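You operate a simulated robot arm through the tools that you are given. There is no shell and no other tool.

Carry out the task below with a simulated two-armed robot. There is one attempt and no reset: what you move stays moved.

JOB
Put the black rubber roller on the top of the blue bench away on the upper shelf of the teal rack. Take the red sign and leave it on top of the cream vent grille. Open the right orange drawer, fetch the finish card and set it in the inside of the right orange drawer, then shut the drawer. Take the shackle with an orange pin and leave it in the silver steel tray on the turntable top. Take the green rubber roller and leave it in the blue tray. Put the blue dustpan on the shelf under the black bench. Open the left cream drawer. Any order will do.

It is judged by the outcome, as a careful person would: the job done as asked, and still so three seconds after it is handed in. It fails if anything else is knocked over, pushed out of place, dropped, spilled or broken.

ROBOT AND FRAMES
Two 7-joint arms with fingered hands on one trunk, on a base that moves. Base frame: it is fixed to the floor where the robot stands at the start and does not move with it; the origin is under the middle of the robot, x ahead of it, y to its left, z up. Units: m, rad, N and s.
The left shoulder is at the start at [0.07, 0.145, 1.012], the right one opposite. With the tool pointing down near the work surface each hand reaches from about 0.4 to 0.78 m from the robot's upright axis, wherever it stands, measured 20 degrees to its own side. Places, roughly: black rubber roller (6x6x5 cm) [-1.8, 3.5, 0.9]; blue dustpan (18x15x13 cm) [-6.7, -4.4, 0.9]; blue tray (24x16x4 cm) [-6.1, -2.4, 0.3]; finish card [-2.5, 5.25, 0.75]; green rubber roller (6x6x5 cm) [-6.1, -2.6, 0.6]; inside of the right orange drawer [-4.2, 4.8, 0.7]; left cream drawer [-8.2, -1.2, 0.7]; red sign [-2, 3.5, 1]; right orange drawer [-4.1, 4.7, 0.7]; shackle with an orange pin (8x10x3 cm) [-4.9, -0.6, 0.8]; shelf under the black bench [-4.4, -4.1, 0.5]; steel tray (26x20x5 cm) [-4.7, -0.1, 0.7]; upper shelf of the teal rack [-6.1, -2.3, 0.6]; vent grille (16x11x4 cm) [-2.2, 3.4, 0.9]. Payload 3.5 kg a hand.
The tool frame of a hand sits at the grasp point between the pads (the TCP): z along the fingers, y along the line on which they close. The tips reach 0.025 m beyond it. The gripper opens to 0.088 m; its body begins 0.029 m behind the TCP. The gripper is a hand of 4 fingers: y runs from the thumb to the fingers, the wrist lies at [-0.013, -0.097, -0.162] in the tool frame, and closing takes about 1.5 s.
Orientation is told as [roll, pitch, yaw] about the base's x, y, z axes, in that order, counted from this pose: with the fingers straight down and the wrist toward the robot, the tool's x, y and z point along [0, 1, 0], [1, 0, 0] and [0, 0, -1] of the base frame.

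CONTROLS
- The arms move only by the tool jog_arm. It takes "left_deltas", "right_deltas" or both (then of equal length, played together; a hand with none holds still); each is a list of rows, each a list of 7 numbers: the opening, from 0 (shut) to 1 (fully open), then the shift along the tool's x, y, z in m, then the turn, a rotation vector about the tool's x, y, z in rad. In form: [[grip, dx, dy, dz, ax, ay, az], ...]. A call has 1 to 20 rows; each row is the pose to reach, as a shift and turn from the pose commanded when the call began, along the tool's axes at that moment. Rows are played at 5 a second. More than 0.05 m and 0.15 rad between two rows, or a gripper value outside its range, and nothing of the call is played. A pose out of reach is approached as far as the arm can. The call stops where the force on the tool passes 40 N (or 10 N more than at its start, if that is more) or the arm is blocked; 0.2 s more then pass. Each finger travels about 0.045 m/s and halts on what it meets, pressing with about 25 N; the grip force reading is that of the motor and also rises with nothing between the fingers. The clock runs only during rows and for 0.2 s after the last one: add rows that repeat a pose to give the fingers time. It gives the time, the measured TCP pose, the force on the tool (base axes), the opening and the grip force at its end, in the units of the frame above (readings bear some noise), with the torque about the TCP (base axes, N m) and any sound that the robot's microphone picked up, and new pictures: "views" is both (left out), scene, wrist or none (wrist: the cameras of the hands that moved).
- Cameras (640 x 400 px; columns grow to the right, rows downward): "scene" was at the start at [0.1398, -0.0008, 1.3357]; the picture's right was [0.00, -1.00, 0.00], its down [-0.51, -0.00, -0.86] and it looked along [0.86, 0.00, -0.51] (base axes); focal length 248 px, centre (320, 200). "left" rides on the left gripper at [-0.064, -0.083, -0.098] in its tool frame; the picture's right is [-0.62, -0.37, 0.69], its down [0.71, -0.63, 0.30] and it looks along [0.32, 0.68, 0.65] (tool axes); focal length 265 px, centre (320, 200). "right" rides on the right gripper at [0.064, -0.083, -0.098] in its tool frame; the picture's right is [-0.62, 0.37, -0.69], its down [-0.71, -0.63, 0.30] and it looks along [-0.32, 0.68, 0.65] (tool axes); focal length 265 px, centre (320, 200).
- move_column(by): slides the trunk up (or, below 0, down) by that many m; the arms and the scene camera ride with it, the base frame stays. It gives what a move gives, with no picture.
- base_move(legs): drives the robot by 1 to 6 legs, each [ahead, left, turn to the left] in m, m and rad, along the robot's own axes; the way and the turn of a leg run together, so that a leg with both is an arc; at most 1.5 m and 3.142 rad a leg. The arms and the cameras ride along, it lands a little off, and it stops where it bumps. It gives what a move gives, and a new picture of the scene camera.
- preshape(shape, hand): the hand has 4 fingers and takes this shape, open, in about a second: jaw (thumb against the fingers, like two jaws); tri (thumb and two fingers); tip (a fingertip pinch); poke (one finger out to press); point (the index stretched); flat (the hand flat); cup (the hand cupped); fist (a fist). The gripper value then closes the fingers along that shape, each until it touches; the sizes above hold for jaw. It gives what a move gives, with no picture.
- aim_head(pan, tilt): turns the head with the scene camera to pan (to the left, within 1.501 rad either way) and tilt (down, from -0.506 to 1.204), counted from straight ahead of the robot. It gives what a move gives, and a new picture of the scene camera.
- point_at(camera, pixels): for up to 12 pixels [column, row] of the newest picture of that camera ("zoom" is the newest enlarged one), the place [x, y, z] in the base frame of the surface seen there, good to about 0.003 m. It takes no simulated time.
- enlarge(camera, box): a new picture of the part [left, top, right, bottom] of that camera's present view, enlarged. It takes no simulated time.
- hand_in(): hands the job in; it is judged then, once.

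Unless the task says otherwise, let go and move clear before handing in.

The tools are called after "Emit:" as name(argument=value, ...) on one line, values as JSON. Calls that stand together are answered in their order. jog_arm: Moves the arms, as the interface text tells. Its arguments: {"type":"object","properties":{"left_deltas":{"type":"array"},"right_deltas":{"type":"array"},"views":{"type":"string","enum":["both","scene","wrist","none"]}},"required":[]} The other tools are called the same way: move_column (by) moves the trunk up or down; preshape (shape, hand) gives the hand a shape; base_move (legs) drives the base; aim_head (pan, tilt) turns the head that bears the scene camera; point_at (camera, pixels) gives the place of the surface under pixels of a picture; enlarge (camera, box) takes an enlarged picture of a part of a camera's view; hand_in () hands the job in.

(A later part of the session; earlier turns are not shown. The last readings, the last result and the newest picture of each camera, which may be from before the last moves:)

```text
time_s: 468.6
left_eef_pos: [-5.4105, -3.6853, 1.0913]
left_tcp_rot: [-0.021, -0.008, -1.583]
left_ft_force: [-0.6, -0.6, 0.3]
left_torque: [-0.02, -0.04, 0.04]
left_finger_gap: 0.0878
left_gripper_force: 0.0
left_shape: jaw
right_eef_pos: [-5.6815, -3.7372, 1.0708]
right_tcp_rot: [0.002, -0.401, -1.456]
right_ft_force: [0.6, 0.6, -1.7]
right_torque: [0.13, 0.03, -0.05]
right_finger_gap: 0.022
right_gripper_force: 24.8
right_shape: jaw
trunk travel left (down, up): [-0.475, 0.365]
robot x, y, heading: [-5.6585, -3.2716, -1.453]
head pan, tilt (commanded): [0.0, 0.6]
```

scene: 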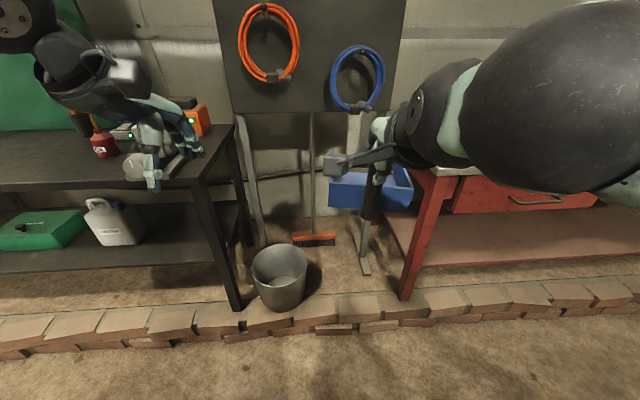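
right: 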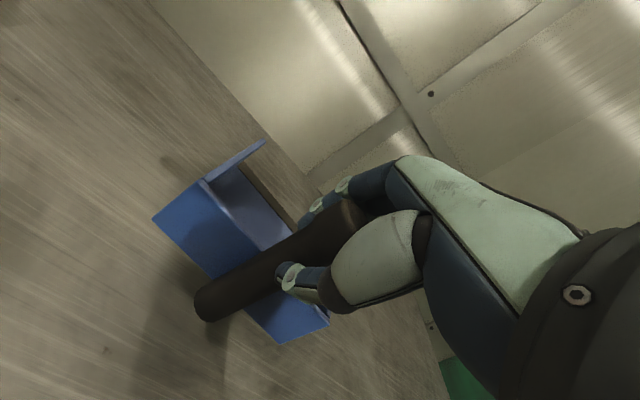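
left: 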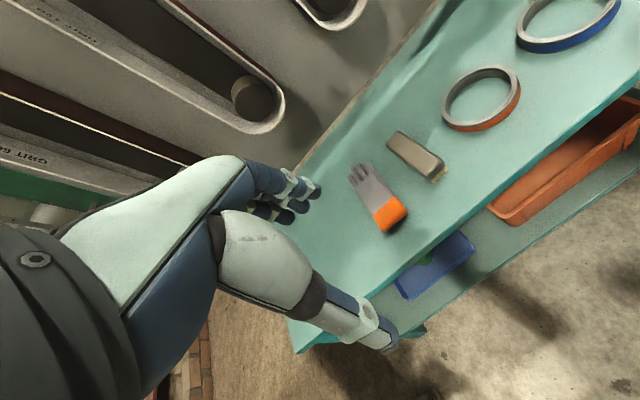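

I'm at (-5.66,-3.27) with the dustpan held. Continuing east 1.15 m to stand before the black bench.

Emit:
base_move(legs=[[0, 1.15, 0]])

Emit:
aim_head(pan=0, tilt=0.7)

```text
time_s: 474.4
left_eef_pos: [-4.2689, -3.5533, 1.0925]
left_tcp_rot: [-0.024, -0.006, -1.591]
left_ft_force: [0.6, 1.1, 0.0]
left_torque: [0.0, 0.02, 0.02]
left_finger_gap: 0.0877
left_gripper_force: 0.0
left_shape: jaw
right_eef_pos: [-4.5422, -3.6044, 1.071]
right_tcp_rot: [0.001, -0.4, -1.46]
right_ft_force: [0.7, 0.4, -2.0]
right_torque: [0.13, 0.02, 0.02]
right_finger_gap: 0.0221
right_gripper_force: 25.0
right_shape: jaw
trunk travel left (down, up): [-0.475, 0.365]
robot x, y, heading: [-4.5139, -3.1362, -1.457]
head pan, tilt (commanded): [0.0, 0.6]
```

scene: 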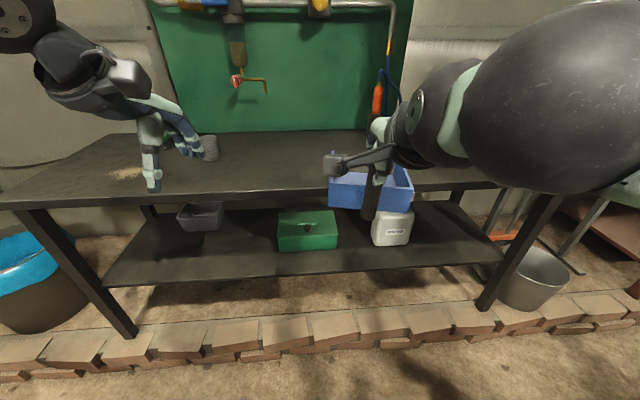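

```text
time_s: 475.1
left_eef_pos: [-4.2678, -3.5534, 1.0926]
left_tcp_rot: [-0.023, -0.008, -1.591]
left_ft_force: [-0.7, 0.1, 0.6]
left_torque: [-0.01, 0.04, 0.01]
left_finger_gap: 0.0879
left_gripper_force: 0.0
left_shape: jaw
right_eef_pos: [-4.5428, -3.6055, 1.0712]
right_tcp_rot: [0.004, -0.401, -1.46]
right_ft_force: [-0.5, 0.1, -1.7]
right_torque: [0.07, 0.03, -0.01]
right_finger_gap: 0.0224
right_gripper_force: 24.8
right_shape: jaw
trunk travel left (down, up): [-0.475, 0.365]
robot x, y, heading: [-4.5091, -3.1337, -1.455]
head pan, tilt (commanded): [0.0, 0.7]
```

scene: 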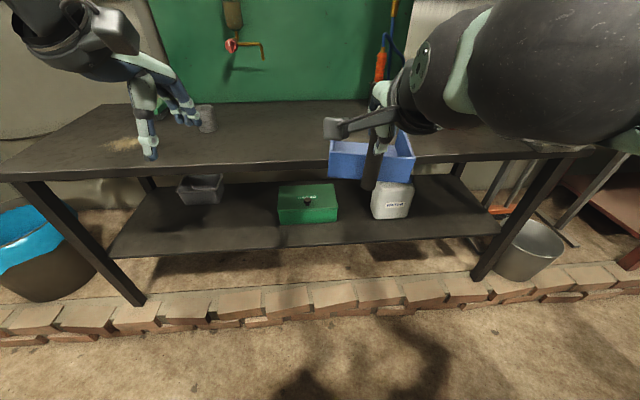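

The black bench's lower shelf is in view with a gray bin (200,188), green box (308,203) and jug (392,198). I'll measure shelf edges, bench edge and the free areas.

Emit:
point_at(camera="scene", pixels=[[120, 250], [300, 244], [495, 230], [300, 168], [100, 175], [450, 210], [255, 215], [220, 195], [278, 215], [338, 215], [374, 215], [410, 210]])

Emit:
point_at(camera="scene", pixels=[[300, 238], [460, 232], [480, 215], [355, 230], [250, 190], [180, 200], [300, 265], [260, 310], [260, 340], [440, 190], [130, 235], [475, 270]])

```text
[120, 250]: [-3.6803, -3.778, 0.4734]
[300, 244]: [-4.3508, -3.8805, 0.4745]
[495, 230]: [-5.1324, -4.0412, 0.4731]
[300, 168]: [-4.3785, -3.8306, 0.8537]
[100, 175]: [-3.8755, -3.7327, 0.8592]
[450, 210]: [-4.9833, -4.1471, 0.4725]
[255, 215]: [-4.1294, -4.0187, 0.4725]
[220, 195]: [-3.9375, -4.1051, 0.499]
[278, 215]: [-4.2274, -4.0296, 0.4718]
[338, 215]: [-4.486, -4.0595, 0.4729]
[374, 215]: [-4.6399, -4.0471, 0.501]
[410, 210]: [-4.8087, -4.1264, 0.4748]
```

```text
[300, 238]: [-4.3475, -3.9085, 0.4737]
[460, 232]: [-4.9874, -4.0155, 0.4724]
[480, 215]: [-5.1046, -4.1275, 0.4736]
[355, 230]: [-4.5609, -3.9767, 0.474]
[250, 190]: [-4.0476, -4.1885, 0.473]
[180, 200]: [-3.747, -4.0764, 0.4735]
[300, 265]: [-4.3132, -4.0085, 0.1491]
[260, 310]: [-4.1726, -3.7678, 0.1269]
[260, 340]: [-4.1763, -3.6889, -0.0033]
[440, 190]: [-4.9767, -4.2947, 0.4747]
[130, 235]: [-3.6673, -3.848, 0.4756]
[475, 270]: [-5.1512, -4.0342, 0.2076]
```

The shelf is at z 0.473 with its front edge about 4.5 cm behind the bench-top edge, and the right bay from x=-4.82 to -5.13 is free, wide enough for the dustpan. I'll shift right 0.56 m and square up with the bench.

Emit:
base_move(legs=[[0, -0.56, 0], [0, 0, 0.075]])

Emit:
move_column(by=-0.15)

Emit:
aim_head(pan=-0.1, tilt=0.7)

```text
time_s: 478.7
left_eef_pos: [-4.7818, -3.5977, 1.0929]
left_tcp_rot: [-0.023, -0.008, -1.509]
left_ft_force: [0.3, -0.5, -0.4]
left_torque: [0.01, 0.0, 0.01]
left_finger_gap: 0.0878
left_gripper_force: 0.0
left_shape: jaw
right_eef_pos: [-5.0496, -3.6701, 1.0718]
right_tcp_rot: [0.004, -0.403, -1.379]
right_ft_force: [0.0, 0.8, -2.8]
right_torque: [0.17, 0.02, 0.02]
right_finger_gap: 0.022
right_gripper_force: 24.5
right_shape: jaw
trunk travel left (down, up): [-0.475, 0.365]
robot x, y, heading: [-5.0589, -3.1985, -1.379]
head pan, tilt (commanded): [0.0, 0.7]
```

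scene: 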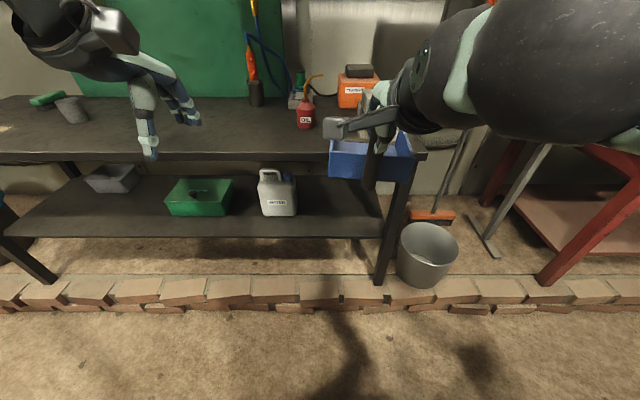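

```text
time_s: 480.5
left_eef_pos: [-4.7824, -3.5962, 0.9416]
left_tcp_rot: [-0.022, -0.007, -1.508]
left_ft_force: [0.0, -0.2, 0.5]
left_torque: [0.0, -0.01, 0.01]
left_finger_gap: 0.0876
left_gripper_force: 0.1
left_shape: jaw
right_eef_pos: [-5.0503, -3.6705, 0.9215]
right_tcp_rot: [0.004, -0.401, -1.376]
right_ft_force: [0.7, 0.0, -2.2]
right_torque: [0.12, 0.0, 0.0]
right_finger_gap: 0.0222
right_gripper_force: 25.0
right_shape: jaw
trunk travel left (down, up): [-0.325, 0.515]
robot x, y, heading: [-5.0585, -3.1952, -1.37]
head pan, tilt (commanded): [0.0, 0.7]
```

```text
time_s: 481.2
left_eef_pos: [-4.7825, -3.5971, 0.9413]
left_tcp_rot: [-0.021, -0.006, -1.507]
left_ft_force: [0.0, -0.8, -0.1]
left_torque: [0.01, -0.01, -0.01]
left_finger_gap: 0.0879
left_gripper_force: 0.0
left_shape: jaw
right_eef_pos: [-5.0495, -3.6692, 0.9216]
right_tcp_rot: [0.003, -0.403, -1.377]
right_ft_force: [0.6, -0.4, -2.1]
right_torque: [0.13, 0.03, 0.0]
right_finger_gap: 0.022
right_gripper_force: 25.2
right_shape: jaw
trunk travel left (down, up): [-0.325, 0.515]
robot x, y, heading: [-5.058, -3.2003, -1.376]
head pan, tilt (commanded): [-0.099, 0.7]
```

scene: 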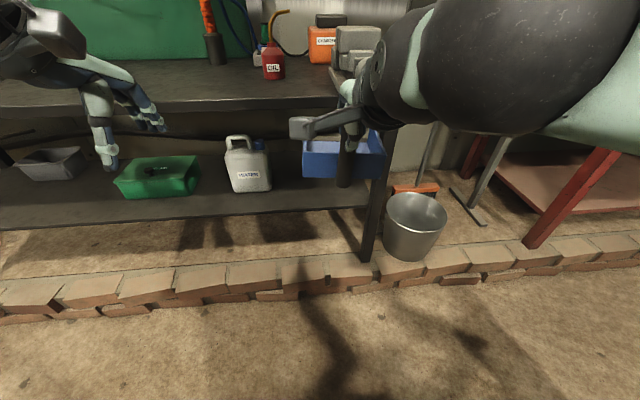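

The dustpan hangs in front of the right bay, between the jug and the right leg (375,200). I'll lower it in front of the bench to shelf height, turning it 0.12 rad to square with the bench.

Emit:
jog_arm(right_deltas=[[0, 0.0028, -0.005, 0.0415, 0, 0.0057, -0.0135], [0, 0.0056, -0.01, 0.083, 0, 0.0114, -0.027], [0, 0.0084, -0.015, 0.1245, 0, 0.017, -0.04], [0, 0.0112, -0.02, 0.166, 0, 0.0228, -0.054], [0, 0.014, -0.025, 0.2075, 0, 0.0285, -0.067], [0, 0.0167, -0.03, 0.249, 0, 0.034, -0.081], [0, 0.0195, -0.035, 0.2905, 0, 0.04, -0.094], [0, 0.0223, -0.0406, 0.3319, 0, 0.0455, -0.1077], [0, 0.0223, -0.0406, 0.3319, 0, 0.0455, -0.1077]])

Emit:
enlarge(camera="scene", box=[180, 80, 440, 280])

```text
time_s: 483.2
left_eef_pos: [-4.7815, -3.5968, 0.9421]
left_tcp_rot: [-0.022, -0.008, -1.51]
left_ft_force: [-0.4, 0.4, 0.6]
left_torque: [0.01, 0.01, -0.01]
left_finger_gap: 0.088
left_gripper_force: 0.0
left_shape: jaw
right_eef_pos: [-5.009, -3.7559, 0.6053]
right_tcp_rot: [0.002, -0.403, -1.261]
right_ft_force: [0.3, -0.4, -2.6]
right_torque: [0.14, 0.02, 0.02]
right_finger_gap: 0.0227
right_gripper_force: 24.9
right_shape: jaw
trunk travel left (down, up): [-0.325, 0.515]
robot x, y, heading: [-5.0567, -3.197, -1.369]
head pan, tilt (commanded): [-0.099, 0.7]
```

scene: 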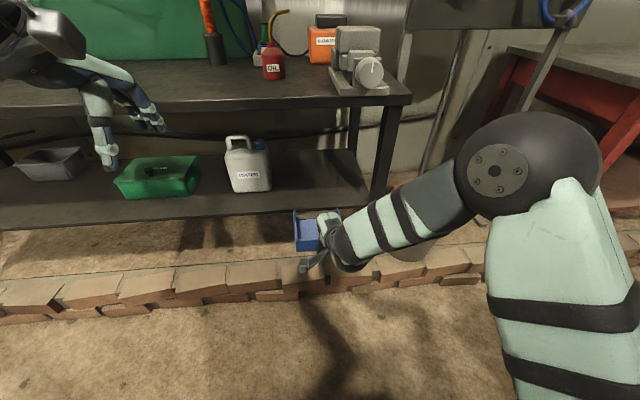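
right: 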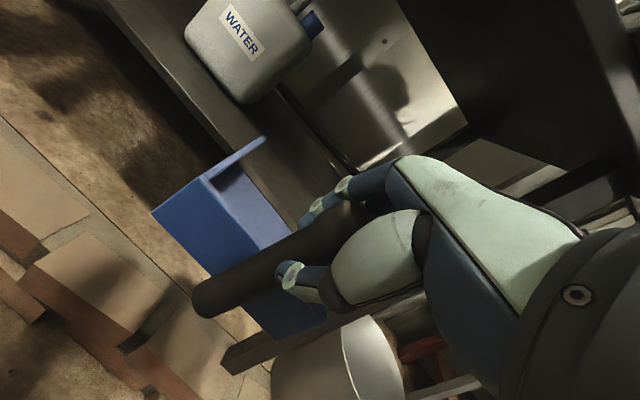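

```text
2.00 times, centred on (310, 180) of scene
```

zoom: 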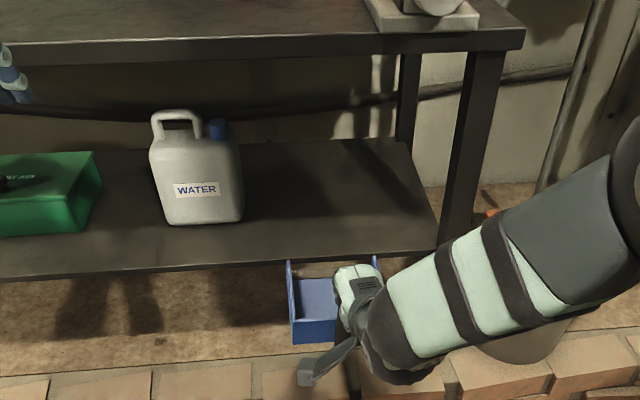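

The pan is level in front of the bay, 2.6 cm above shelf height, and the forearm lies to the right clear of the leg. Driving ahead 0.2 m, then checking.

Emit:
base_move(legs=[[0.2, 0, 0]])

Emit:
enlarge(camera="scene", box=[180, 80, 440, 280])

```text
time_s: 484.8
left_eef_pos: [-4.7438, -3.7959, 0.9418]
left_tcp_rot: [-0.022, -0.006, -1.511]
left_ft_force: [0.9, -0.2, 0.8]
left_torque: [0.0, 0.0, 0.02]
left_finger_gap: 0.0877
left_gripper_force: 0.0
left_shape: jaw
right_eef_pos: [-4.9711, -3.9546, 0.6043]
right_tcp_rot: [0.003, -0.403, -1.262]
right_ft_force: [0.3, 0.5, -2.5]
right_torque: [0.11, 0.03, -0.04]
right_finger_gap: 0.0221
right_gripper_force: 25.2
right_shape: jaw
trunk travel left (down, up): [-0.325, 0.515]
robot x, y, heading: [-5.0128, -3.3959, -1.378]
head pan, tilt (commanded): [-0.099, 0.7]
```

scene: 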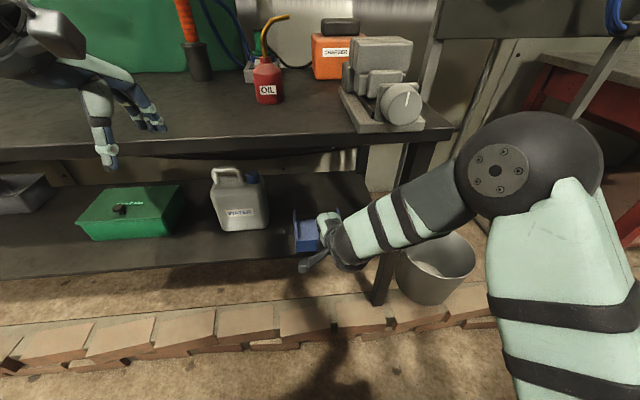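

```text
2.00 times, centred on (310, 180) of scene
```

zoom: 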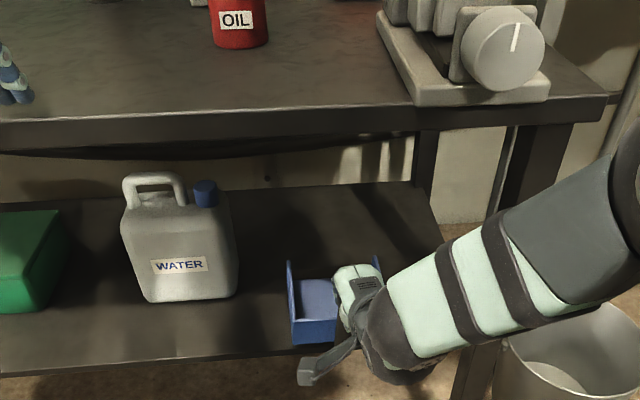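

The pan is sliding in above the shelf between jug and leg with room on both sides. Another 0.055 m ahead.

Emit:
base_move(legs=[[0.055, 0, 0]])

Emit:
jog_arm(right_deltas=[[0, 0, -0.003, 0.007, 0, 0, 0], [0, 0, -0.006, 0.014, 0, 0, 0], [0, 0, -0.0078, 0.0184, 0, 0, 0]])

Emit:
enlarge(camera="scene", box=[220, 120, 440, 280])

```text
time_s: 485.7
left_eef_pos: [-4.7327, -3.848, 0.9413]
left_tcp_rot: [-0.023, -0.004, -1.508]
left_ft_force: [0.7, 0.7, 0.2]
left_torque: [0.02, 0.01, -0.02]
left_finger_gap: 0.0874
left_gripper_force: 0.0
left_shape: jaw
right_eef_pos: [-4.96, -4.0075, 0.6038]
right_tcp_rot: [0.003, -0.4, -1.262]
right_ft_force: [0.3, -0.4, -2.2]
right_torque: [0.12, 0.02, 0.01]
right_finger_gap: 0.0221
right_gripper_force: 25.2
right_shape: jaw
trunk travel left (down, up): [-0.325, 0.515]
robot x, y, heading: [-5.0082, -3.4484, -1.375]
head pan, tilt (commanded): [-0.099, 0.7]
```

scene: 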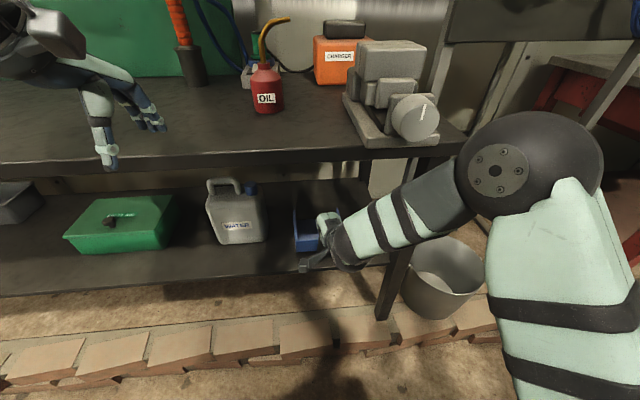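

```text
time_s: 486.5
left_eef_pos: [-4.7328, -3.8467, 0.9414]
left_tcp_rot: [-0.022, -0.008, -1.507]
left_ft_force: [0.0, 0.5, -0.4]
left_torque: [0.02, 0.02, 0.01]
left_finger_gap: 0.0879
left_gripper_force: 0.1
left_shape: jaw
right_eef_pos: [-4.9612, -4.0081, 0.5833]
right_tcp_rot: [0.002, -0.401, -1.263]
right_ft_force: [-0.4, -0.3, -1.8]
right_torque: [0.12, 0.03, 0.01]
right_finger_gap: 0.0221
right_gripper_force: 24.8
right_shape: jaw
trunk travel left (down, up): [-0.325, 0.515]
robot x, y, heading: [-5.0094, -3.446, -1.378]
head pan, tilt (commanded): [-0.099, 0.7]
```

scene: 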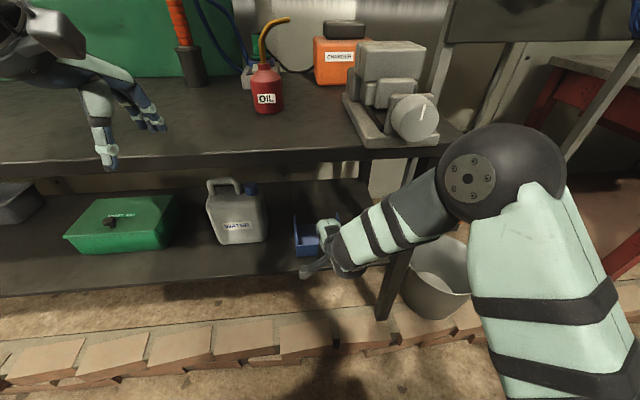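
right: 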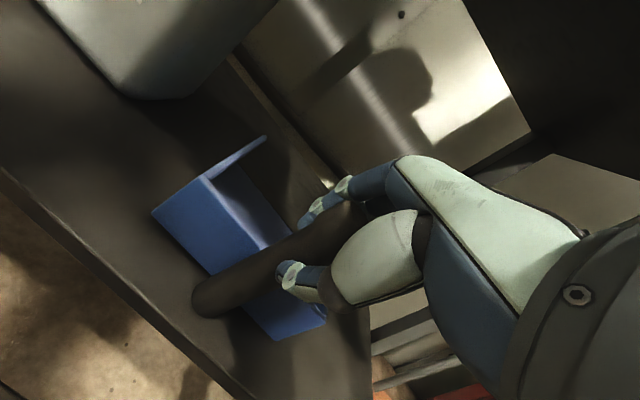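

```text
2.50 times, centred on (330, 200) of scene
```

zoom: 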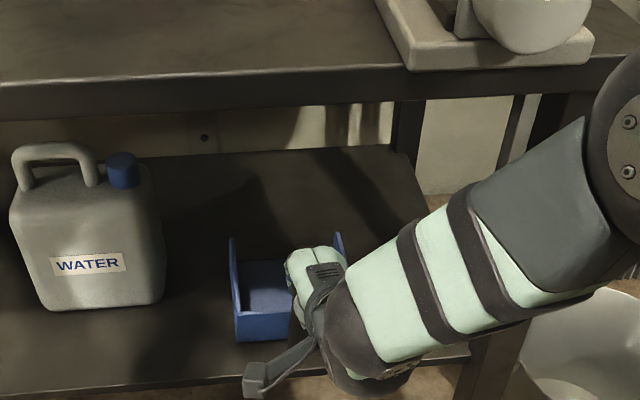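

The pan is over the shelf, handle base just inside the front edge. I'll push it 3 cm deeper, then lower the last few millimetres until it rests.

Emit:
jog_arm(right_deltas=[[0, 0, 0.0138, 0.0058, 0, 0, 0], [0, 0, 0.0276, 0.0117, 0, 0, 0], [0, 0, 0.0268, 0.0135, 0, 0, 0], [0, 0, 0.026, 0.0154, 0, 0, 0], [0, 0, 0.0256, 0.0163, 0, 0, 0]], views="wrist")

```text
time_s: 487.7
left_eef_pos: [-4.7339, -3.8464, 0.9413]
left_tcp_rot: [-0.022, -0.008, -1.507]
left_ft_force: [0.4, 0.5, -0.3]
left_torque: [-0.01, 0.01, 0.0]
left_finger_gap: 0.088
left_gripper_force: 0.1
left_shape: jaw
right_eef_pos: [-4.9513, -4.0363, 0.5807]
right_tcp_rot: [0.004, -0.403, -1.263]
right_ft_force: [0.6, 0.1, -0.9]
right_torque: [0.11, 0.07, -0.01]
right_finger_gap: 0.0219
right_gripper_force: 24.9
right_shape: jaw
trunk travel left (down, up): [-0.325, 0.515]
robot x, y, heading: [-5.0089, -3.4484, -1.373]
head pan, tilt (commanded): [-0.099, 0.7]
```

right: 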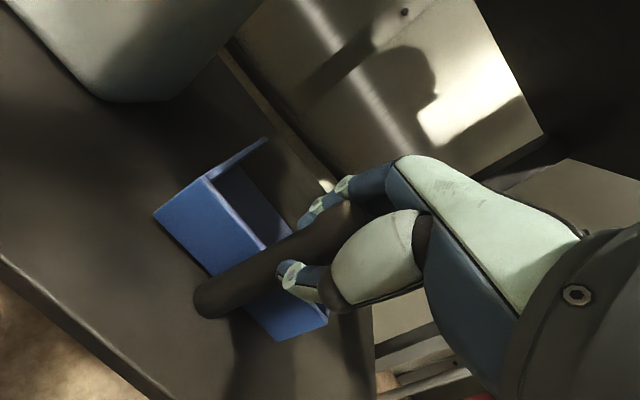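

The load is starting to transfer (-0.9 N from -2.2 N). A couple more millimetres down.

Emit:
jog_arm(right_deltas=[[0, 0, -0.0006, 0.0014, 0, 0, 0], [0, 0, -0.0012, 0.0028, 0, 0, 0], [0, 0, -0.0012, 0.0028, 0, 0, 0]], views="none")

```text
time_s: 488.5
left_eef_pos: [-4.7337, -3.8476, 0.9418]
left_tcp_rot: [-0.024, -0.007, -1.508]
left_ft_force: [0.3, -0.1, 0.1]
left_torque: [-0.01, 0.02, -0.01]
left_finger_gap: 0.0877
left_gripper_force: 0.0
left_shape: jaw
right_eef_pos: [-4.9512, -4.0348, 0.5785]
right_tcp_rot: [0.002, -0.405, -1.262]
right_ft_force: [1.0, 0.1, 1.2]
right_torque: [0.03, 0.1, 0.02]
right_finger_gap: 0.0218
right_gripper_force: 25.1
right_shape: jaw
trunk travel left (down, up): [-0.325, 0.515]
robot x, y, heading: [-5.0116, -3.4504, -1.378]
head pan, tilt (commanded): [-0.099, 0.7]
```

Contact shows +1.2 N, so the dustpan rests on the shelf. Before lifting the hand off the handle I'll check the bench underside's height above it.

Emit:
point_at(camera="scene", pixels=[[300, 155], [300, 160], [300, 163], [270, 163], [270, 166], [330, 156], [345, 155]])

Emit:
jog_arm(right_deltas=[[0.3, 0, 0, 0, 0, 0, 0], [0.6, 0, 0, 0, 0, 0, 0], [0.9, 0, 0, 0, 0, 0, 0], [1, 0, 0, 0, 0, 0, 0], [1, 0, 0, 0, 0, 0, 0], [1, 0, 0, 0, 0, 0, 0], [1, 0, 0, 0, 0, 0, 0]])

```text
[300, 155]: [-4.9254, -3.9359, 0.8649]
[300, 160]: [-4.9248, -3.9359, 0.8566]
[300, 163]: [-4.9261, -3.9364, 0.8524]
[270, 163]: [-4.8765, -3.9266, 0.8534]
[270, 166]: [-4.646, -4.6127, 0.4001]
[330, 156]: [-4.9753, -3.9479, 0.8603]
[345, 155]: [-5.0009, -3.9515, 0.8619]
```

```text
time_s: 490.1
left_eef_pos: [-4.7341, -3.8475, 0.9415]
left_tcp_rot: [-0.022, -0.008, -1.508]
left_ft_force: [0.2, -0.4, 0.5]
left_torque: [0.02, 0.01, 0.02]
left_finger_gap: 0.0874
left_gripper_force: 0.2
left_shape: jaw
right_eef_pos: [-4.9507, -4.0365, 0.5776]
right_tcp_rot: [0.004, -0.401, -1.261]
right_ft_force: [0.3, 0.0, -0.6]
right_torque: [0.01, 0.03, 0.0]
right_finger_gap: 0.0873
right_gripper_force: 0.1
right_shape: jaw
trunk travel left (down, up): [-0.325, 0.515]
robot x, y, heading: [-5.0084, -3.4483, -1.38]
head pan, tilt (commanded): [-0.099, 0.7]
```

scene: 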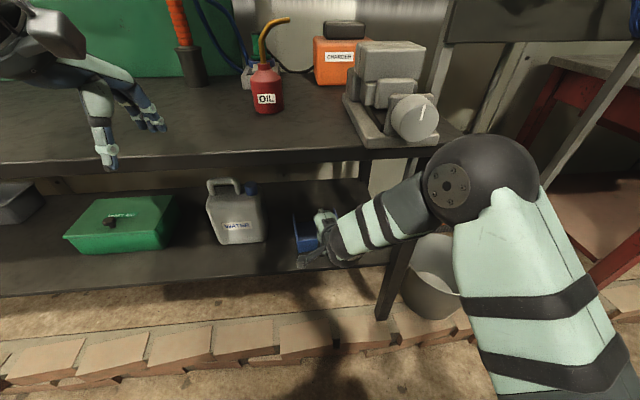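
right: 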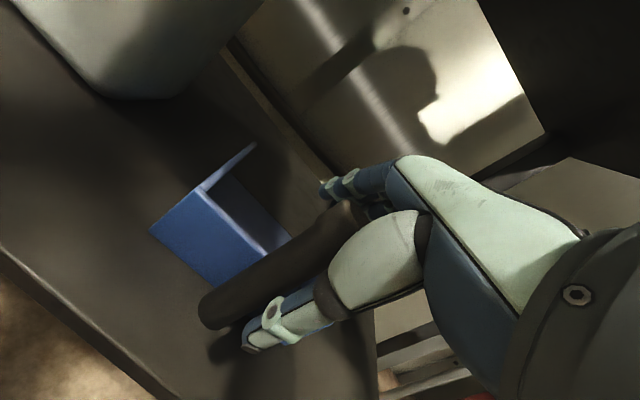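

The underside is at z≈0.852, so there is room. The hand is open; raising it 7 cm off the handle, then backing out with the base.

Emit:
jog_arm(right_deltas=[[1, 0, 0.009, -0.0215, 0, 0, 0], [1, 0, 0.018, -0.043, 0, 0, 0], [1, 0, 0.0272, -0.0645, 0, 0, 0], [1, 0, 0.0272, -0.0645, 0, 0, 0]], views="wrist")

```text
time_s: 491.1
left_eef_pos: [-4.734, -3.8468, 0.9416]
left_tcp_rot: [-0.022, -0.006, -1.508]
left_ft_force: [0.3, -0.1, -0.1]
left_torque: [0.01, 0.0, -0.01]
left_finger_gap: 0.0876
left_gripper_force: 0.0
left_shape: jaw
right_eef_pos: [-4.9516, -4.0359, 0.6467]
right_tcp_rot: [0.001, -0.401, -1.26]
right_ft_force: [0.2, 0.0, 0.2]
right_torque: [0.0, 0.01, 0.02]
right_finger_gap: 0.0875
right_gripper_force: 0.0
right_shape: jaw
trunk travel left (down, up): [-0.325, 0.515]
robot x, y, heading: [-5.0079, -3.45, -1.381]
head pan, tilt (commanded): [-0.099, 0.7]
```

right: 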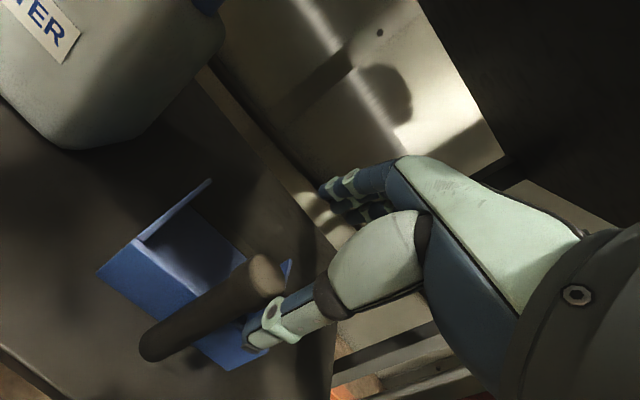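

The handle top is now below the fingertips. Raising 2 cm more for margin, then backing out.

Emit:
jog_arm(right_deltas=[[1, 0, 0.0078, -0.0184, 0, 0, 0], [1, 0, 0.0078, -0.0184, 0, 0, 0]], views="none")

Emit:
base_move(legs=[[-0.3, 0, 0]])

Emit:
enlarge(camera="scene", box=[180, 80, 440, 260])

```text
time_s: 491.7
left_eef_pos: [-4.7334, -3.8465, 0.9414]
left_tcp_rot: [-0.024, -0.008, -1.507]
left_ft_force: [0.4, -0.7, 0.4]
left_torque: [0.0, 0.0, 0.01]
left_finger_gap: 0.088
left_gripper_force: 0.1
left_shape: jaw
right_eef_pos: [-4.9515, -4.0344, 0.6654]
right_tcp_rot: [0.003, -0.403, -1.26]
right_ft_force: [0.3, -1.1, 0.6]
right_torque: [0.0, 0.01, 0.0]
right_finger_gap: 0.0878
right_gripper_force: 0.1
right_shape: jaw
trunk travel left (down, up): [-0.325, 0.515]
robot x, y, heading: [-5.0094, -3.4494, -1.376]
head pan, tilt (commanded): [-0.099, 0.7]
```

```text
time_s: 493.8
left_eef_pos: [-4.7933, -3.5528, 0.9419]
left_tcp_rot: [-0.023, -0.007, -1.519]
left_ft_force: [-0.3, -0.2, -0.4]
left_torque: [0.01, 0.01, 0.02]
left_finger_gap: 0.0881
left_gripper_force: 0.0
left_shape: jaw
right_eef_pos: [-5.0146, -3.7389, 0.6651]
right_tcp_rot: [0.001, -0.403, -1.271]
right_ft_force: [0.2, -0.1, -1.1]
right_torque: [-0.01, 0.02, 0.0]
right_finger_gap: 0.0876
right_gripper_force: 0.0
right_shape: jaw
trunk travel left (down, up): [-0.325, 0.515]
robot x, y, heading: [-5.0588, -3.1529, -1.382]
head pan, tilt (commanded): [-0.099, 0.7]
```

scene: 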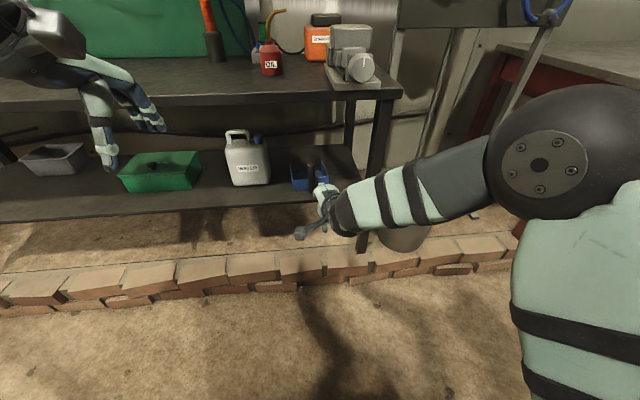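

```text
2.22 times, centred on (310, 170) of scene
```

zoom: 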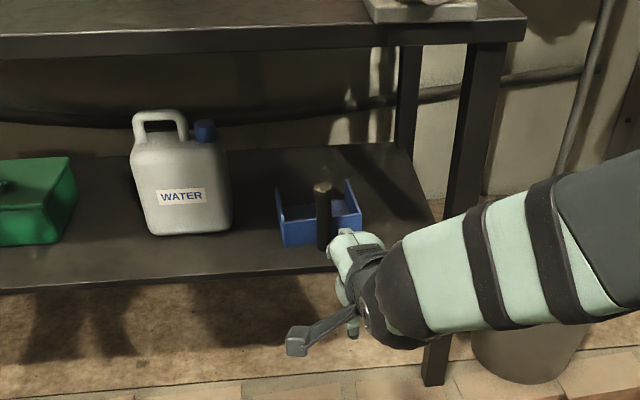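

The blue dustpan stands on the shelf between the jug and the bench leg. Last task is the left cream drawer: I'll bring the right arm back up, raise the trunk, and head west.

Emit:
jog_arm(right_deltas=[[1, 0, -0.02, -0.03, 0.08, 0, 0], [1, 0, -0.03, -0.07, 0.16, 0, 0], [1, 0, -0.03, -0.11, 0.24, 0, 0], [1, 0, -0.02, -0.15, 0.32, 0, 0], [1, 0, -0.01, -0.19, 0.4, 0, 0], [1, 0, 0.0, -0.22, 0.4, 0, 0], [1, 0, 0.0, -0.22, 0.4, 0, 0]], views="none")

Emit:
move_column(by=0.2)

Emit:
base_move(legs=[[0, 0, -1.76]])

Emit:
aim_head(pan=-0.3, tilt=0.35)

```text
time_s: 495.4
left_eef_pos: [-4.7937, -3.554, 0.941]
left_tcp_rot: [-0.023, -0.009, -1.519]
left_ft_force: [0.5, 0.2, 0.3]
left_torque: [0.01, -0.03, 0.02]
left_finger_gap: 0.0882
left_gripper_force: 0.1
left_shape: jaw
right_eef_pos: [-5.0401, -3.6594, 0.8662]
right_tcp_rot: [0.003, 0.0, -1.267]
right_ft_force: [0.0, -0.1, -0.1]
right_torque: [0.01, -0.04, -0.02]
right_finger_gap: 0.0876
right_gripper_force: 0.0
right_shape: jaw
trunk travel left (down, up): [-0.325, 0.515]
robot x, y, heading: [-5.067, -3.1569, -1.384]
head pan, tilt (commanded): [-0.099, 0.7]
```

```text
time_s: 497.5
left_eef_pos: [-4.7942, -3.5529, 1.1428]
left_tcp_rot: [-0.022, -0.008, -1.518]
left_ft_force: [-0.3, -0.1, 0.8]
left_torque: [0.02, 0.02, -0.02]
left_finger_gap: 0.0879
left_gripper_force: 0.1
left_shape: jaw
right_eef_pos: [-5.0394, -3.6591, 1.0662]
right_tcp_rot: [0.002, -0.003, -1.271]
right_ft_force: [-1.3, -0.6, -0.6]
right_torque: [-0.01, -0.01, 0.03]
right_finger_gap: 0.0879
right_gripper_force: 0.1
right_shape: jaw
trunk travel left (down, up): [-0.525, 0.315]
robot x, y, heading: [-5.0683, -3.1526, -1.388]
head pan, tilt (commanded): [-0.099, 0.7]
```

```text
time_s: 502.3
left_eef_pos: [-5.518, -3.3213, 1.1426]
left_tcp_rot: [-0.023, -0.007, 2.956]
left_ft_force: [0.2, 0.7, 0.9]
left_torque: [-0.01, -0.01, -0.02]
left_finger_gap: 0.0876
left_gripper_force: 0.1
left_shape: jaw
right_eef_pos: [-5.5618, -3.0569, 1.0664]
right_tcp_rot: [0.002, 0.0, -3.078]
right_ft_force: [0.9, 0.1, -0.3]
right_torque: [0.01, -0.01, -0.03]
right_finger_gap: 0.0878
right_gripper_force: 0.1
right_shape: jaw
trunk travel left (down, up): [-0.525, 0.315]
robot x, y, heading: [-5.0621, -3.1512, 3.09]
head pan, tilt (commanded): [-0.099, 0.7]
```

scene: 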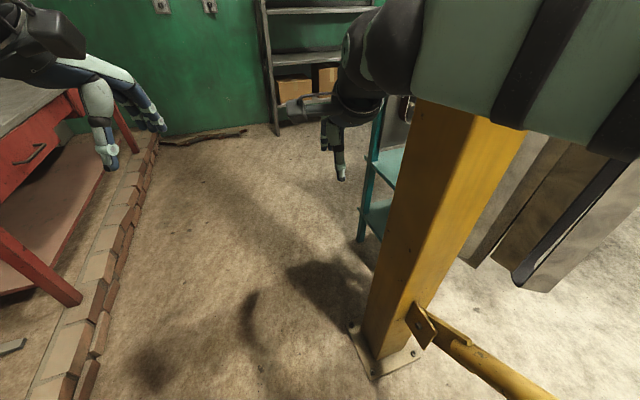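

```text
time_s: 503.1
left_eef_pos: [-5.5181, -3.3225, 1.1425]
left_tcp_rot: [-0.022, -0.007, 2.956]
left_ft_force: [-0.6, 0.2, 0.2]
left_torque: [0.0, 0.02, -0.02]
left_finger_gap: 0.0876
left_gripper_force: 0.0
left_shape: jaw
right_eef_pos: [-5.5621, -3.0574, 1.066]
right_tcp_rot: [0.004, 0.0, -3.078]
right_ft_force: [-0.3, 0.5, 0.0]
right_torque: [-0.01, -0.01, 0.03]
right_finger_gap: 0.0876
right_gripper_force: 0.0
right_shape: jaw
trunk travel left (down, up): [-0.525, 0.315]
robot x, y, heading: [-5.0653, -3.1484, 3.084]
head pan, tilt (commanded): [-0.3, 0.351]
```

scene: 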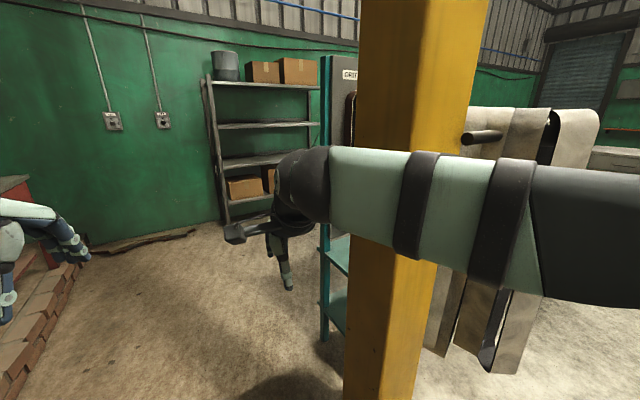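

The yellow post is right beside my right arm, so I'll first slide 0.3 m left (south). Let me also measure the gray shelving unit ahead.

Emit:
point_at(camera="scene", pixels=[[225, 222], [270, 90], [205, 150], [320, 70], [325, 330], [150, 220], [190, 235], [250, 215]])

Emit:
base_move(legs=[[0, 0.3, 0]])

```text
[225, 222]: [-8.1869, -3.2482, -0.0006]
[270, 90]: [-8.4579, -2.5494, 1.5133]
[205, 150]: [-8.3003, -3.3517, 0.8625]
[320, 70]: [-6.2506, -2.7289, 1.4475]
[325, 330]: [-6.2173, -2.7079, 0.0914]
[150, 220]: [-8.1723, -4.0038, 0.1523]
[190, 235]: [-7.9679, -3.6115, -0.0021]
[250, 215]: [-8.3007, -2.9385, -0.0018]
```

```text
time_s: 505.2
left_eef_pos: [-5.5358, -3.6298, 1.1411]
left_tcp_rot: [-0.023, -0.007, 2.956]
left_ft_force: [-0.5, 0.1, 0.5]
left_torque: [-0.03, -0.01, -0.01]
left_finger_gap: 0.0879
left_gripper_force: 0.0
left_shape: jaw
right_eef_pos: [-5.5792, -3.3647, 1.0663]
right_tcp_rot: [0.004, -0.002, -3.082]
right_ft_force: [0.4, -0.5, 0.6]
right_torque: [0.0, 0.03, 0.0]
right_finger_gap: 0.0874
right_gripper_force: 0.0
right_shape: jaw
trunk travel left (down, up): [-0.525, 0.315]
robot x, y, heading: [-5.0829, -3.4599, 3.085]
head pan, tilt (commanded): [-0.3, 0.351]
```

scene: 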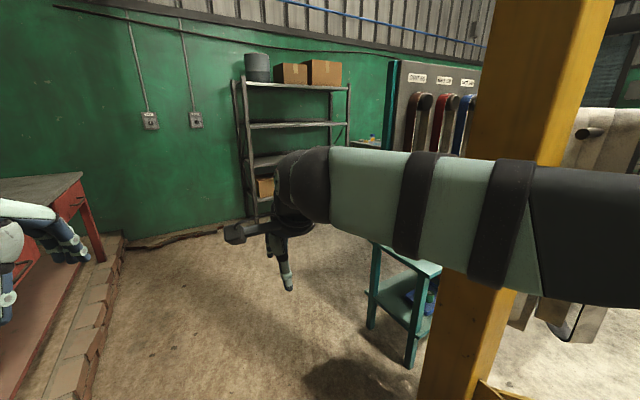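

The gray shelving is at x≈-8.2, leaving a 1.8 m lane behind the rack. I'll drive west 2.2 m and turn north there.

Emit:
base_move(legs=[[1.5, 0, 0], [0.65, 0, 0], [0, 0, -1.2]])

Emit:
aim_head(pan=0, tilt=0.4)

```text
time_s: 518.8
left_eef_pos: [-7.5636, -2.9662, 1.1417]
left_tcp_rot: [-0.022, -0.007, 1.788]
left_ft_force: [-0.2, -0.8, -0.3]
left_torque: [0.0, 0.03, 0.03]
left_finger_gap: 0.0875
left_gripper_force: 0.0
left_shape: jaw
right_eef_pos: [-7.3373, -2.8219, 1.0648]
right_tcp_rot: [0.004, 0.0, 2.04]
right_ft_force: [0.3, 0.2, -1.0]
right_torque: [0.0, 0.0, -0.03]
right_finger_gap: 0.0876
right_gripper_force: 0.0
right_shape: jaw
trunk travel left (down, up): [-0.525, 0.315]
robot x, y, heading: [-7.2315, -3.3154, 1.922]
head pan, tilt (commanded): [-0.3, 0.351]
```

scene: 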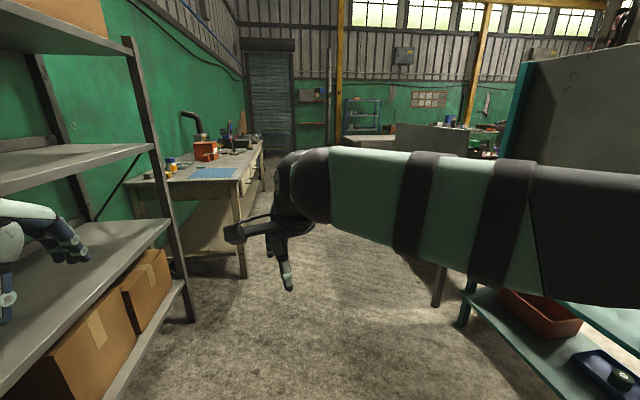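

```text
time_s: 519.6
left_eef_pos: [-7.5636, -2.966, 1.1421]
left_tcp_rot: [-0.021, -0.008, 1.788]
left_ft_force: [0.3, 0.0, 1.2]
left_torque: [0.03, 0.0, -0.02]
left_finger_gap: 0.0878
left_gripper_force: 0.0
left_shape: jaw
right_eef_pos: [-7.3376, -2.8221, 1.066]
right_tcp_rot: [0.003, -0.001, 2.038]
right_ft_force: [-0.1, -0.6, 0.2]
right_torque: [0.0, -0.01, -0.01]
right_finger_gap: 0.0876
right_gripper_force: 0.0
right_shape: jaw
trunk travel left (down, up): [-0.525, 0.315]
robot x, y, heading: [-7.2284, -3.3172, 1.925]
head pan, tilt (commanded): [0.0, 0.4]
```

scene: 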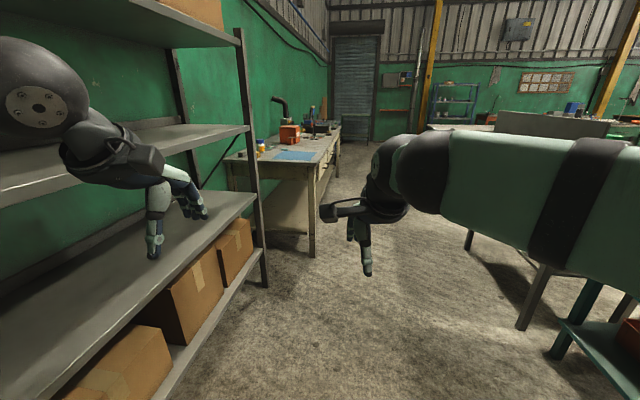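

The cream bench lies ahead along the west wall with drawers facing east. I'll measure its legs, the shelving's edge and the gray bench legs to pick a path north.

Emit:
point_at(camera="scene", pixels=[[316, 250], [263, 280], [468, 248], [525, 322], [330, 170], [310, 175], [555, 355], [240, 110], [420, 260], [318, 185], [330, 150], [345, 175]])

Emit:
enlarge(camera="scene", box=[220, 80, 400, 260])

```text
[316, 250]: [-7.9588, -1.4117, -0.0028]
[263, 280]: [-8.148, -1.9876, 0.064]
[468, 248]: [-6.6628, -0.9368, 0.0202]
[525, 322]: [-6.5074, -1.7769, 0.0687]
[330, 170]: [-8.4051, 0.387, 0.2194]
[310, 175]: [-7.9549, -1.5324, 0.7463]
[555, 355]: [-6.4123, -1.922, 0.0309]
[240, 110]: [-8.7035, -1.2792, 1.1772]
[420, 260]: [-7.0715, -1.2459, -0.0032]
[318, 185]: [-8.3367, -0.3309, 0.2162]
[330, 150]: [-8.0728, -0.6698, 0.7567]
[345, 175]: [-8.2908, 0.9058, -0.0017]
```

```text
2.22 times, centred on (310, 170) of scene
```

zoom: 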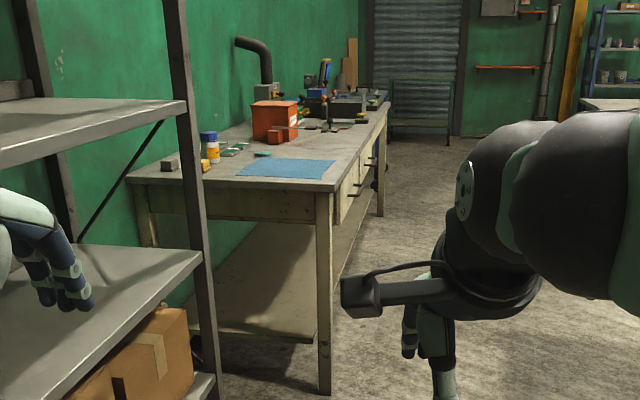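

The cream bench's front runs from (-7.955,-1.53) northward, and the lane to the gray bench's legs (x≈-6.6) is 1.3 m wide. I'll drive north to about (-7.1,-1.15) and turn to face the drawers.

Emit:
base_move(legs=[[0.994, -0.436, 0], [0.994, -0.436, 0], [0, 0, 1.388]])

Emit:
aim_head(pan=0, tilt=0.55)

```text
time_s: 533.6
left_eef_pos: [-7.4921, -1.429, 1.142]
left_tcp_rot: [-0.021, -0.006, -3.118]
left_ft_force: [-0.1, -0.9, 0.8]
left_torque: [-0.02, 0.01, 0.0]
left_finger_gap: 0.0879
left_gripper_force: 0.1
left_shape: jaw
right_eef_pos: [-7.5891, -1.1794, 1.0658]
right_tcp_rot: [0.004, -0.002, -2.87]
right_ft_force: [-0.2, 0.7, -0.4]
right_torque: [0.0, 0.0, 0.01]
right_finger_gap: 0.0873
right_gripper_force: 0.0
right_shape: jaw
trunk travel left (down, up): [-0.525, 0.315]
robot x, y, heading: [-7.085, -1.1682, -2.988]
head pan, tilt (commanded): [0.0, 0.4]
```

scene: 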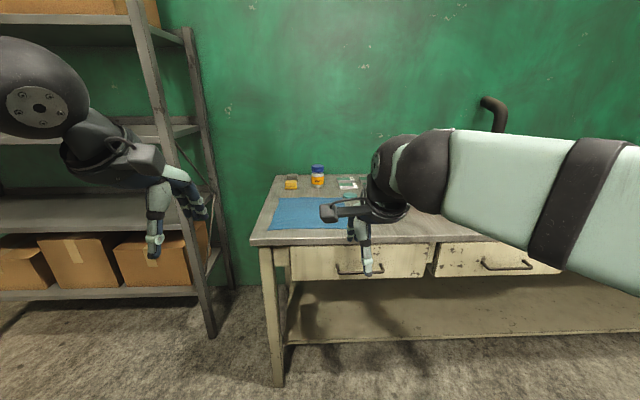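

```text
time_s: 534.3
left_eef_pos: [-7.4912, -1.4279, 1.1428]
left_tcp_rot: [-0.021, -0.007, -3.119]
left_ft_force: [0.2, 1.0, -0.3]
left_torque: [0.02, -0.04, -0.02]
left_finger_gap: 0.0877
left_gripper_force: 0.0
left_shape: jaw
right_eef_pos: [-7.5893, -1.1793, 1.0665]
right_tcp_rot: [0.003, -0.001, -2.87]
right_ft_force: [0.8, -0.1, -0.5]
right_torque: [0.0, 0.0, -0.03]
right_finger_gap: 0.0876
right_gripper_force: 0.1
right_shape: jaw
trunk travel left (down, up): [-0.525, 0.315]
robot x, y, heading: [-7.0841, -1.1697, -2.989]
head pan, tilt (commanded): [0.0, 0.55]
```

scene: 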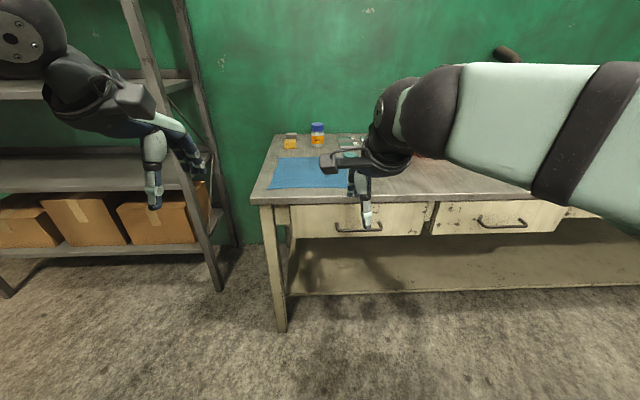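

Two cream drawers face me: the left one with its handle at (358,228) and a right one at (502,223). I'll zoom and measure the left one.

Emit:
enlarge(camera="scene", box=[250, 170, 450, 270])

Emit:
point_at(camera="scene", pixels=[[295, 220], [425, 215], [325, 215], [340, 229], [358, 231], [380, 226], [300, 200], [400, 225], [335, 222], [500, 225], [580, 212]])

```text
3.20 times, centred on (350, 220) of scene
```

zoom: 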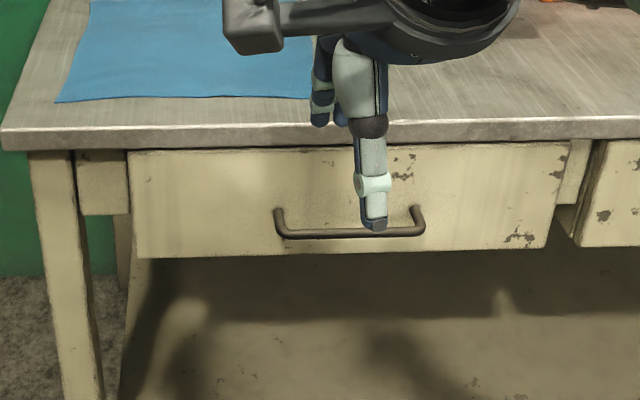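

```text
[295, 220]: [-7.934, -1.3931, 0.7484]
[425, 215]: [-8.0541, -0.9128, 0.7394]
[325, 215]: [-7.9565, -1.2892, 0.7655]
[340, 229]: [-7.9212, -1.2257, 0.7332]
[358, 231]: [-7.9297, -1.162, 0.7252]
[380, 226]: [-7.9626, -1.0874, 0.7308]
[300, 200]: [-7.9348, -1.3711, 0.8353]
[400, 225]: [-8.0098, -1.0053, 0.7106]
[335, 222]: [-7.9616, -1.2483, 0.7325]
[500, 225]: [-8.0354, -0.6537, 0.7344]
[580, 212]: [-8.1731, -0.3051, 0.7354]
```

The left drawer's bar handle is centred at (-7.938,-1.16,0.731), about 4.5 cm off the face, just like the orange one. I'll repeat that approach: shift the base so the handle is 0.76 m ahead and 0.15 m left, and lower the trunk 0.09 m.

Emit:
base_move(legs=[[0, -0.3115, 0], [0.085, 0, 0.033]])

Emit:
move_column(by=-0.09)

Emit:
aim_head(pan=0.2, tilt=0.65)

```text
time_s: 537.1
left_eef_pos: [-7.6141, -1.1363, 1.1414]
left_tcp_rot: [-0.024, -0.006, -3.092]
left_ft_force: [-0.1, -0.2, 0.5]
left_torque: [-0.01, 0.0, 0.01]
left_finger_gap: 0.0876
left_gripper_force: 0.1
left_shape: jaw
right_eef_pos: [-7.7189, -0.8907, 1.0676]
right_tcp_rot: [0.002, -0.002, -2.842]
right_ft_force: [0.3, -0.5, -0.1]
right_torque: [0.0, -0.02, -0.02]
right_finger_gap: 0.088
right_gripper_force: 0.1
right_shape: jaw
trunk travel left (down, up): [-0.525, 0.315]
robot x, y, heading: [-7.2158, -0.8654, -2.952]
head pan, tilt (commanded): [0.0, 0.55]
```

scene: 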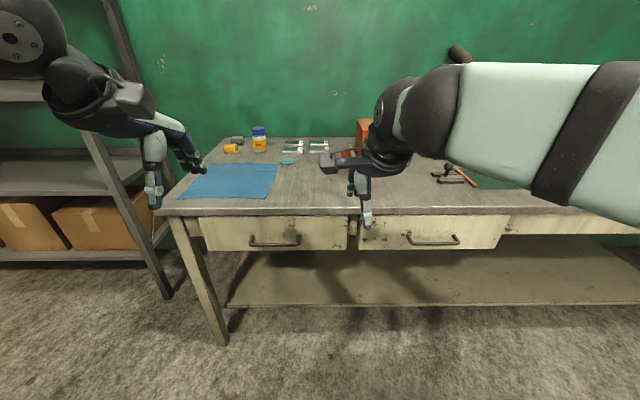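

```text
time_s: 538.4
left_eef_pos: [-7.6134, -1.1369, 1.0531]
left_tcp_rot: [-0.022, -0.007, -3.091]
left_ft_force: [-0.2, 0.1, 0.7]
left_torque: [0.02, 0.05, 0.02]
left_finger_gap: 0.0874
left_gripper_force: 0.0
left_shape: jaw
right_eef_pos: [-7.7189, -0.891, 0.9756]
right_tcp_rot: [0.004, -0.004, -2.84]
right_ft_force: [0.0, -0.9, -0.5]
right_torque: [-0.04, -0.01, 0.01]
right_finger_gap: 0.0875
right_gripper_force: 0.1
right_shape: jaw
trunk travel left (down, up): [-0.435, 0.405]
robot x, y, heading: [-7.2177, -0.8672, -2.962]
head pan, tilt (commanded): [0.0, 0.55]
```

```text
time_s: 539.1
left_eef_pos: [-7.6141, -1.1375, 1.0521]
left_tcp_rot: [-0.022, -0.008, -3.091]
left_ft_force: [0.2, 0.5, 0.5]
left_torque: [0.01, -0.01, 0.01]
left_finger_gap: 0.0874
left_gripper_force: 0.0
left_shape: jaw
right_eef_pos: [-7.7186, -0.8916, 0.9751]
right_tcp_rot: [0.003, -0.001, -2.841]
right_ft_force: [0.1, -0.9, -0.7]
right_torque: [0.02, 0.0, 0.03]
right_finger_gap: 0.0878
right_gripper_force: 0.1
right_shape: jaw
trunk travel left (down, up): [-0.435, 0.405]
robot x, y, heading: [-7.2166, -0.8655, -2.961]
head pan, tilt (commanded): [0.201, 0.649]
```

scene: 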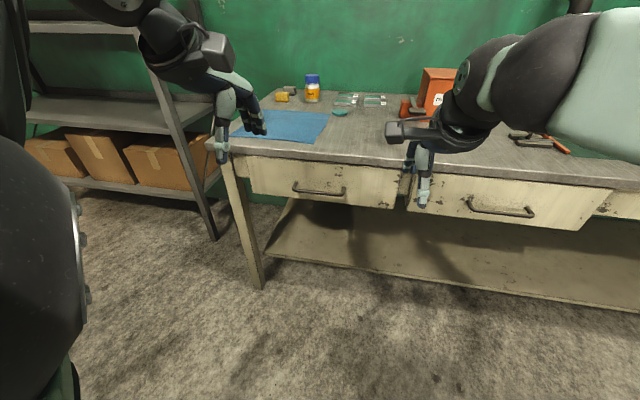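

Clear view of the left drawer at (320,185). I'll zoom to measure its handle exactly.

Emit:
enlarge(camera="scene", box=[240, 150, 400, 220])

```text
4.00 times, centred on (320, 185) of scene
```

zoom: 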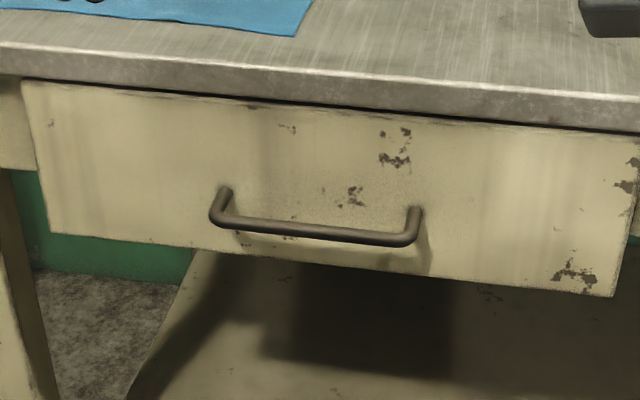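

Emit:
point_at(camera="zoom", pixels=[[213, 217], [250, 224], [310, 231], [370, 237], [410, 235], [228, 192], [415, 210], [310, 200], [310, 140], [80, 150], [560, 200], [310, 75]])

```text
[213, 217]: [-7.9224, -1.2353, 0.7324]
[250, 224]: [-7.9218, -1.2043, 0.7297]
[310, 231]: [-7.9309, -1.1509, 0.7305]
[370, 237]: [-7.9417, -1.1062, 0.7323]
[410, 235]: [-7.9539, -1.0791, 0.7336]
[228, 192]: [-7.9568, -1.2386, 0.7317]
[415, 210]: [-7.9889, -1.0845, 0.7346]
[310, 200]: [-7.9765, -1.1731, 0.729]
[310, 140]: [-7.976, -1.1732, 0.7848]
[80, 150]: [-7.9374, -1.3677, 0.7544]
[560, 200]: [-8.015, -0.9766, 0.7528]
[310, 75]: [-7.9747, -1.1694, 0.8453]
```

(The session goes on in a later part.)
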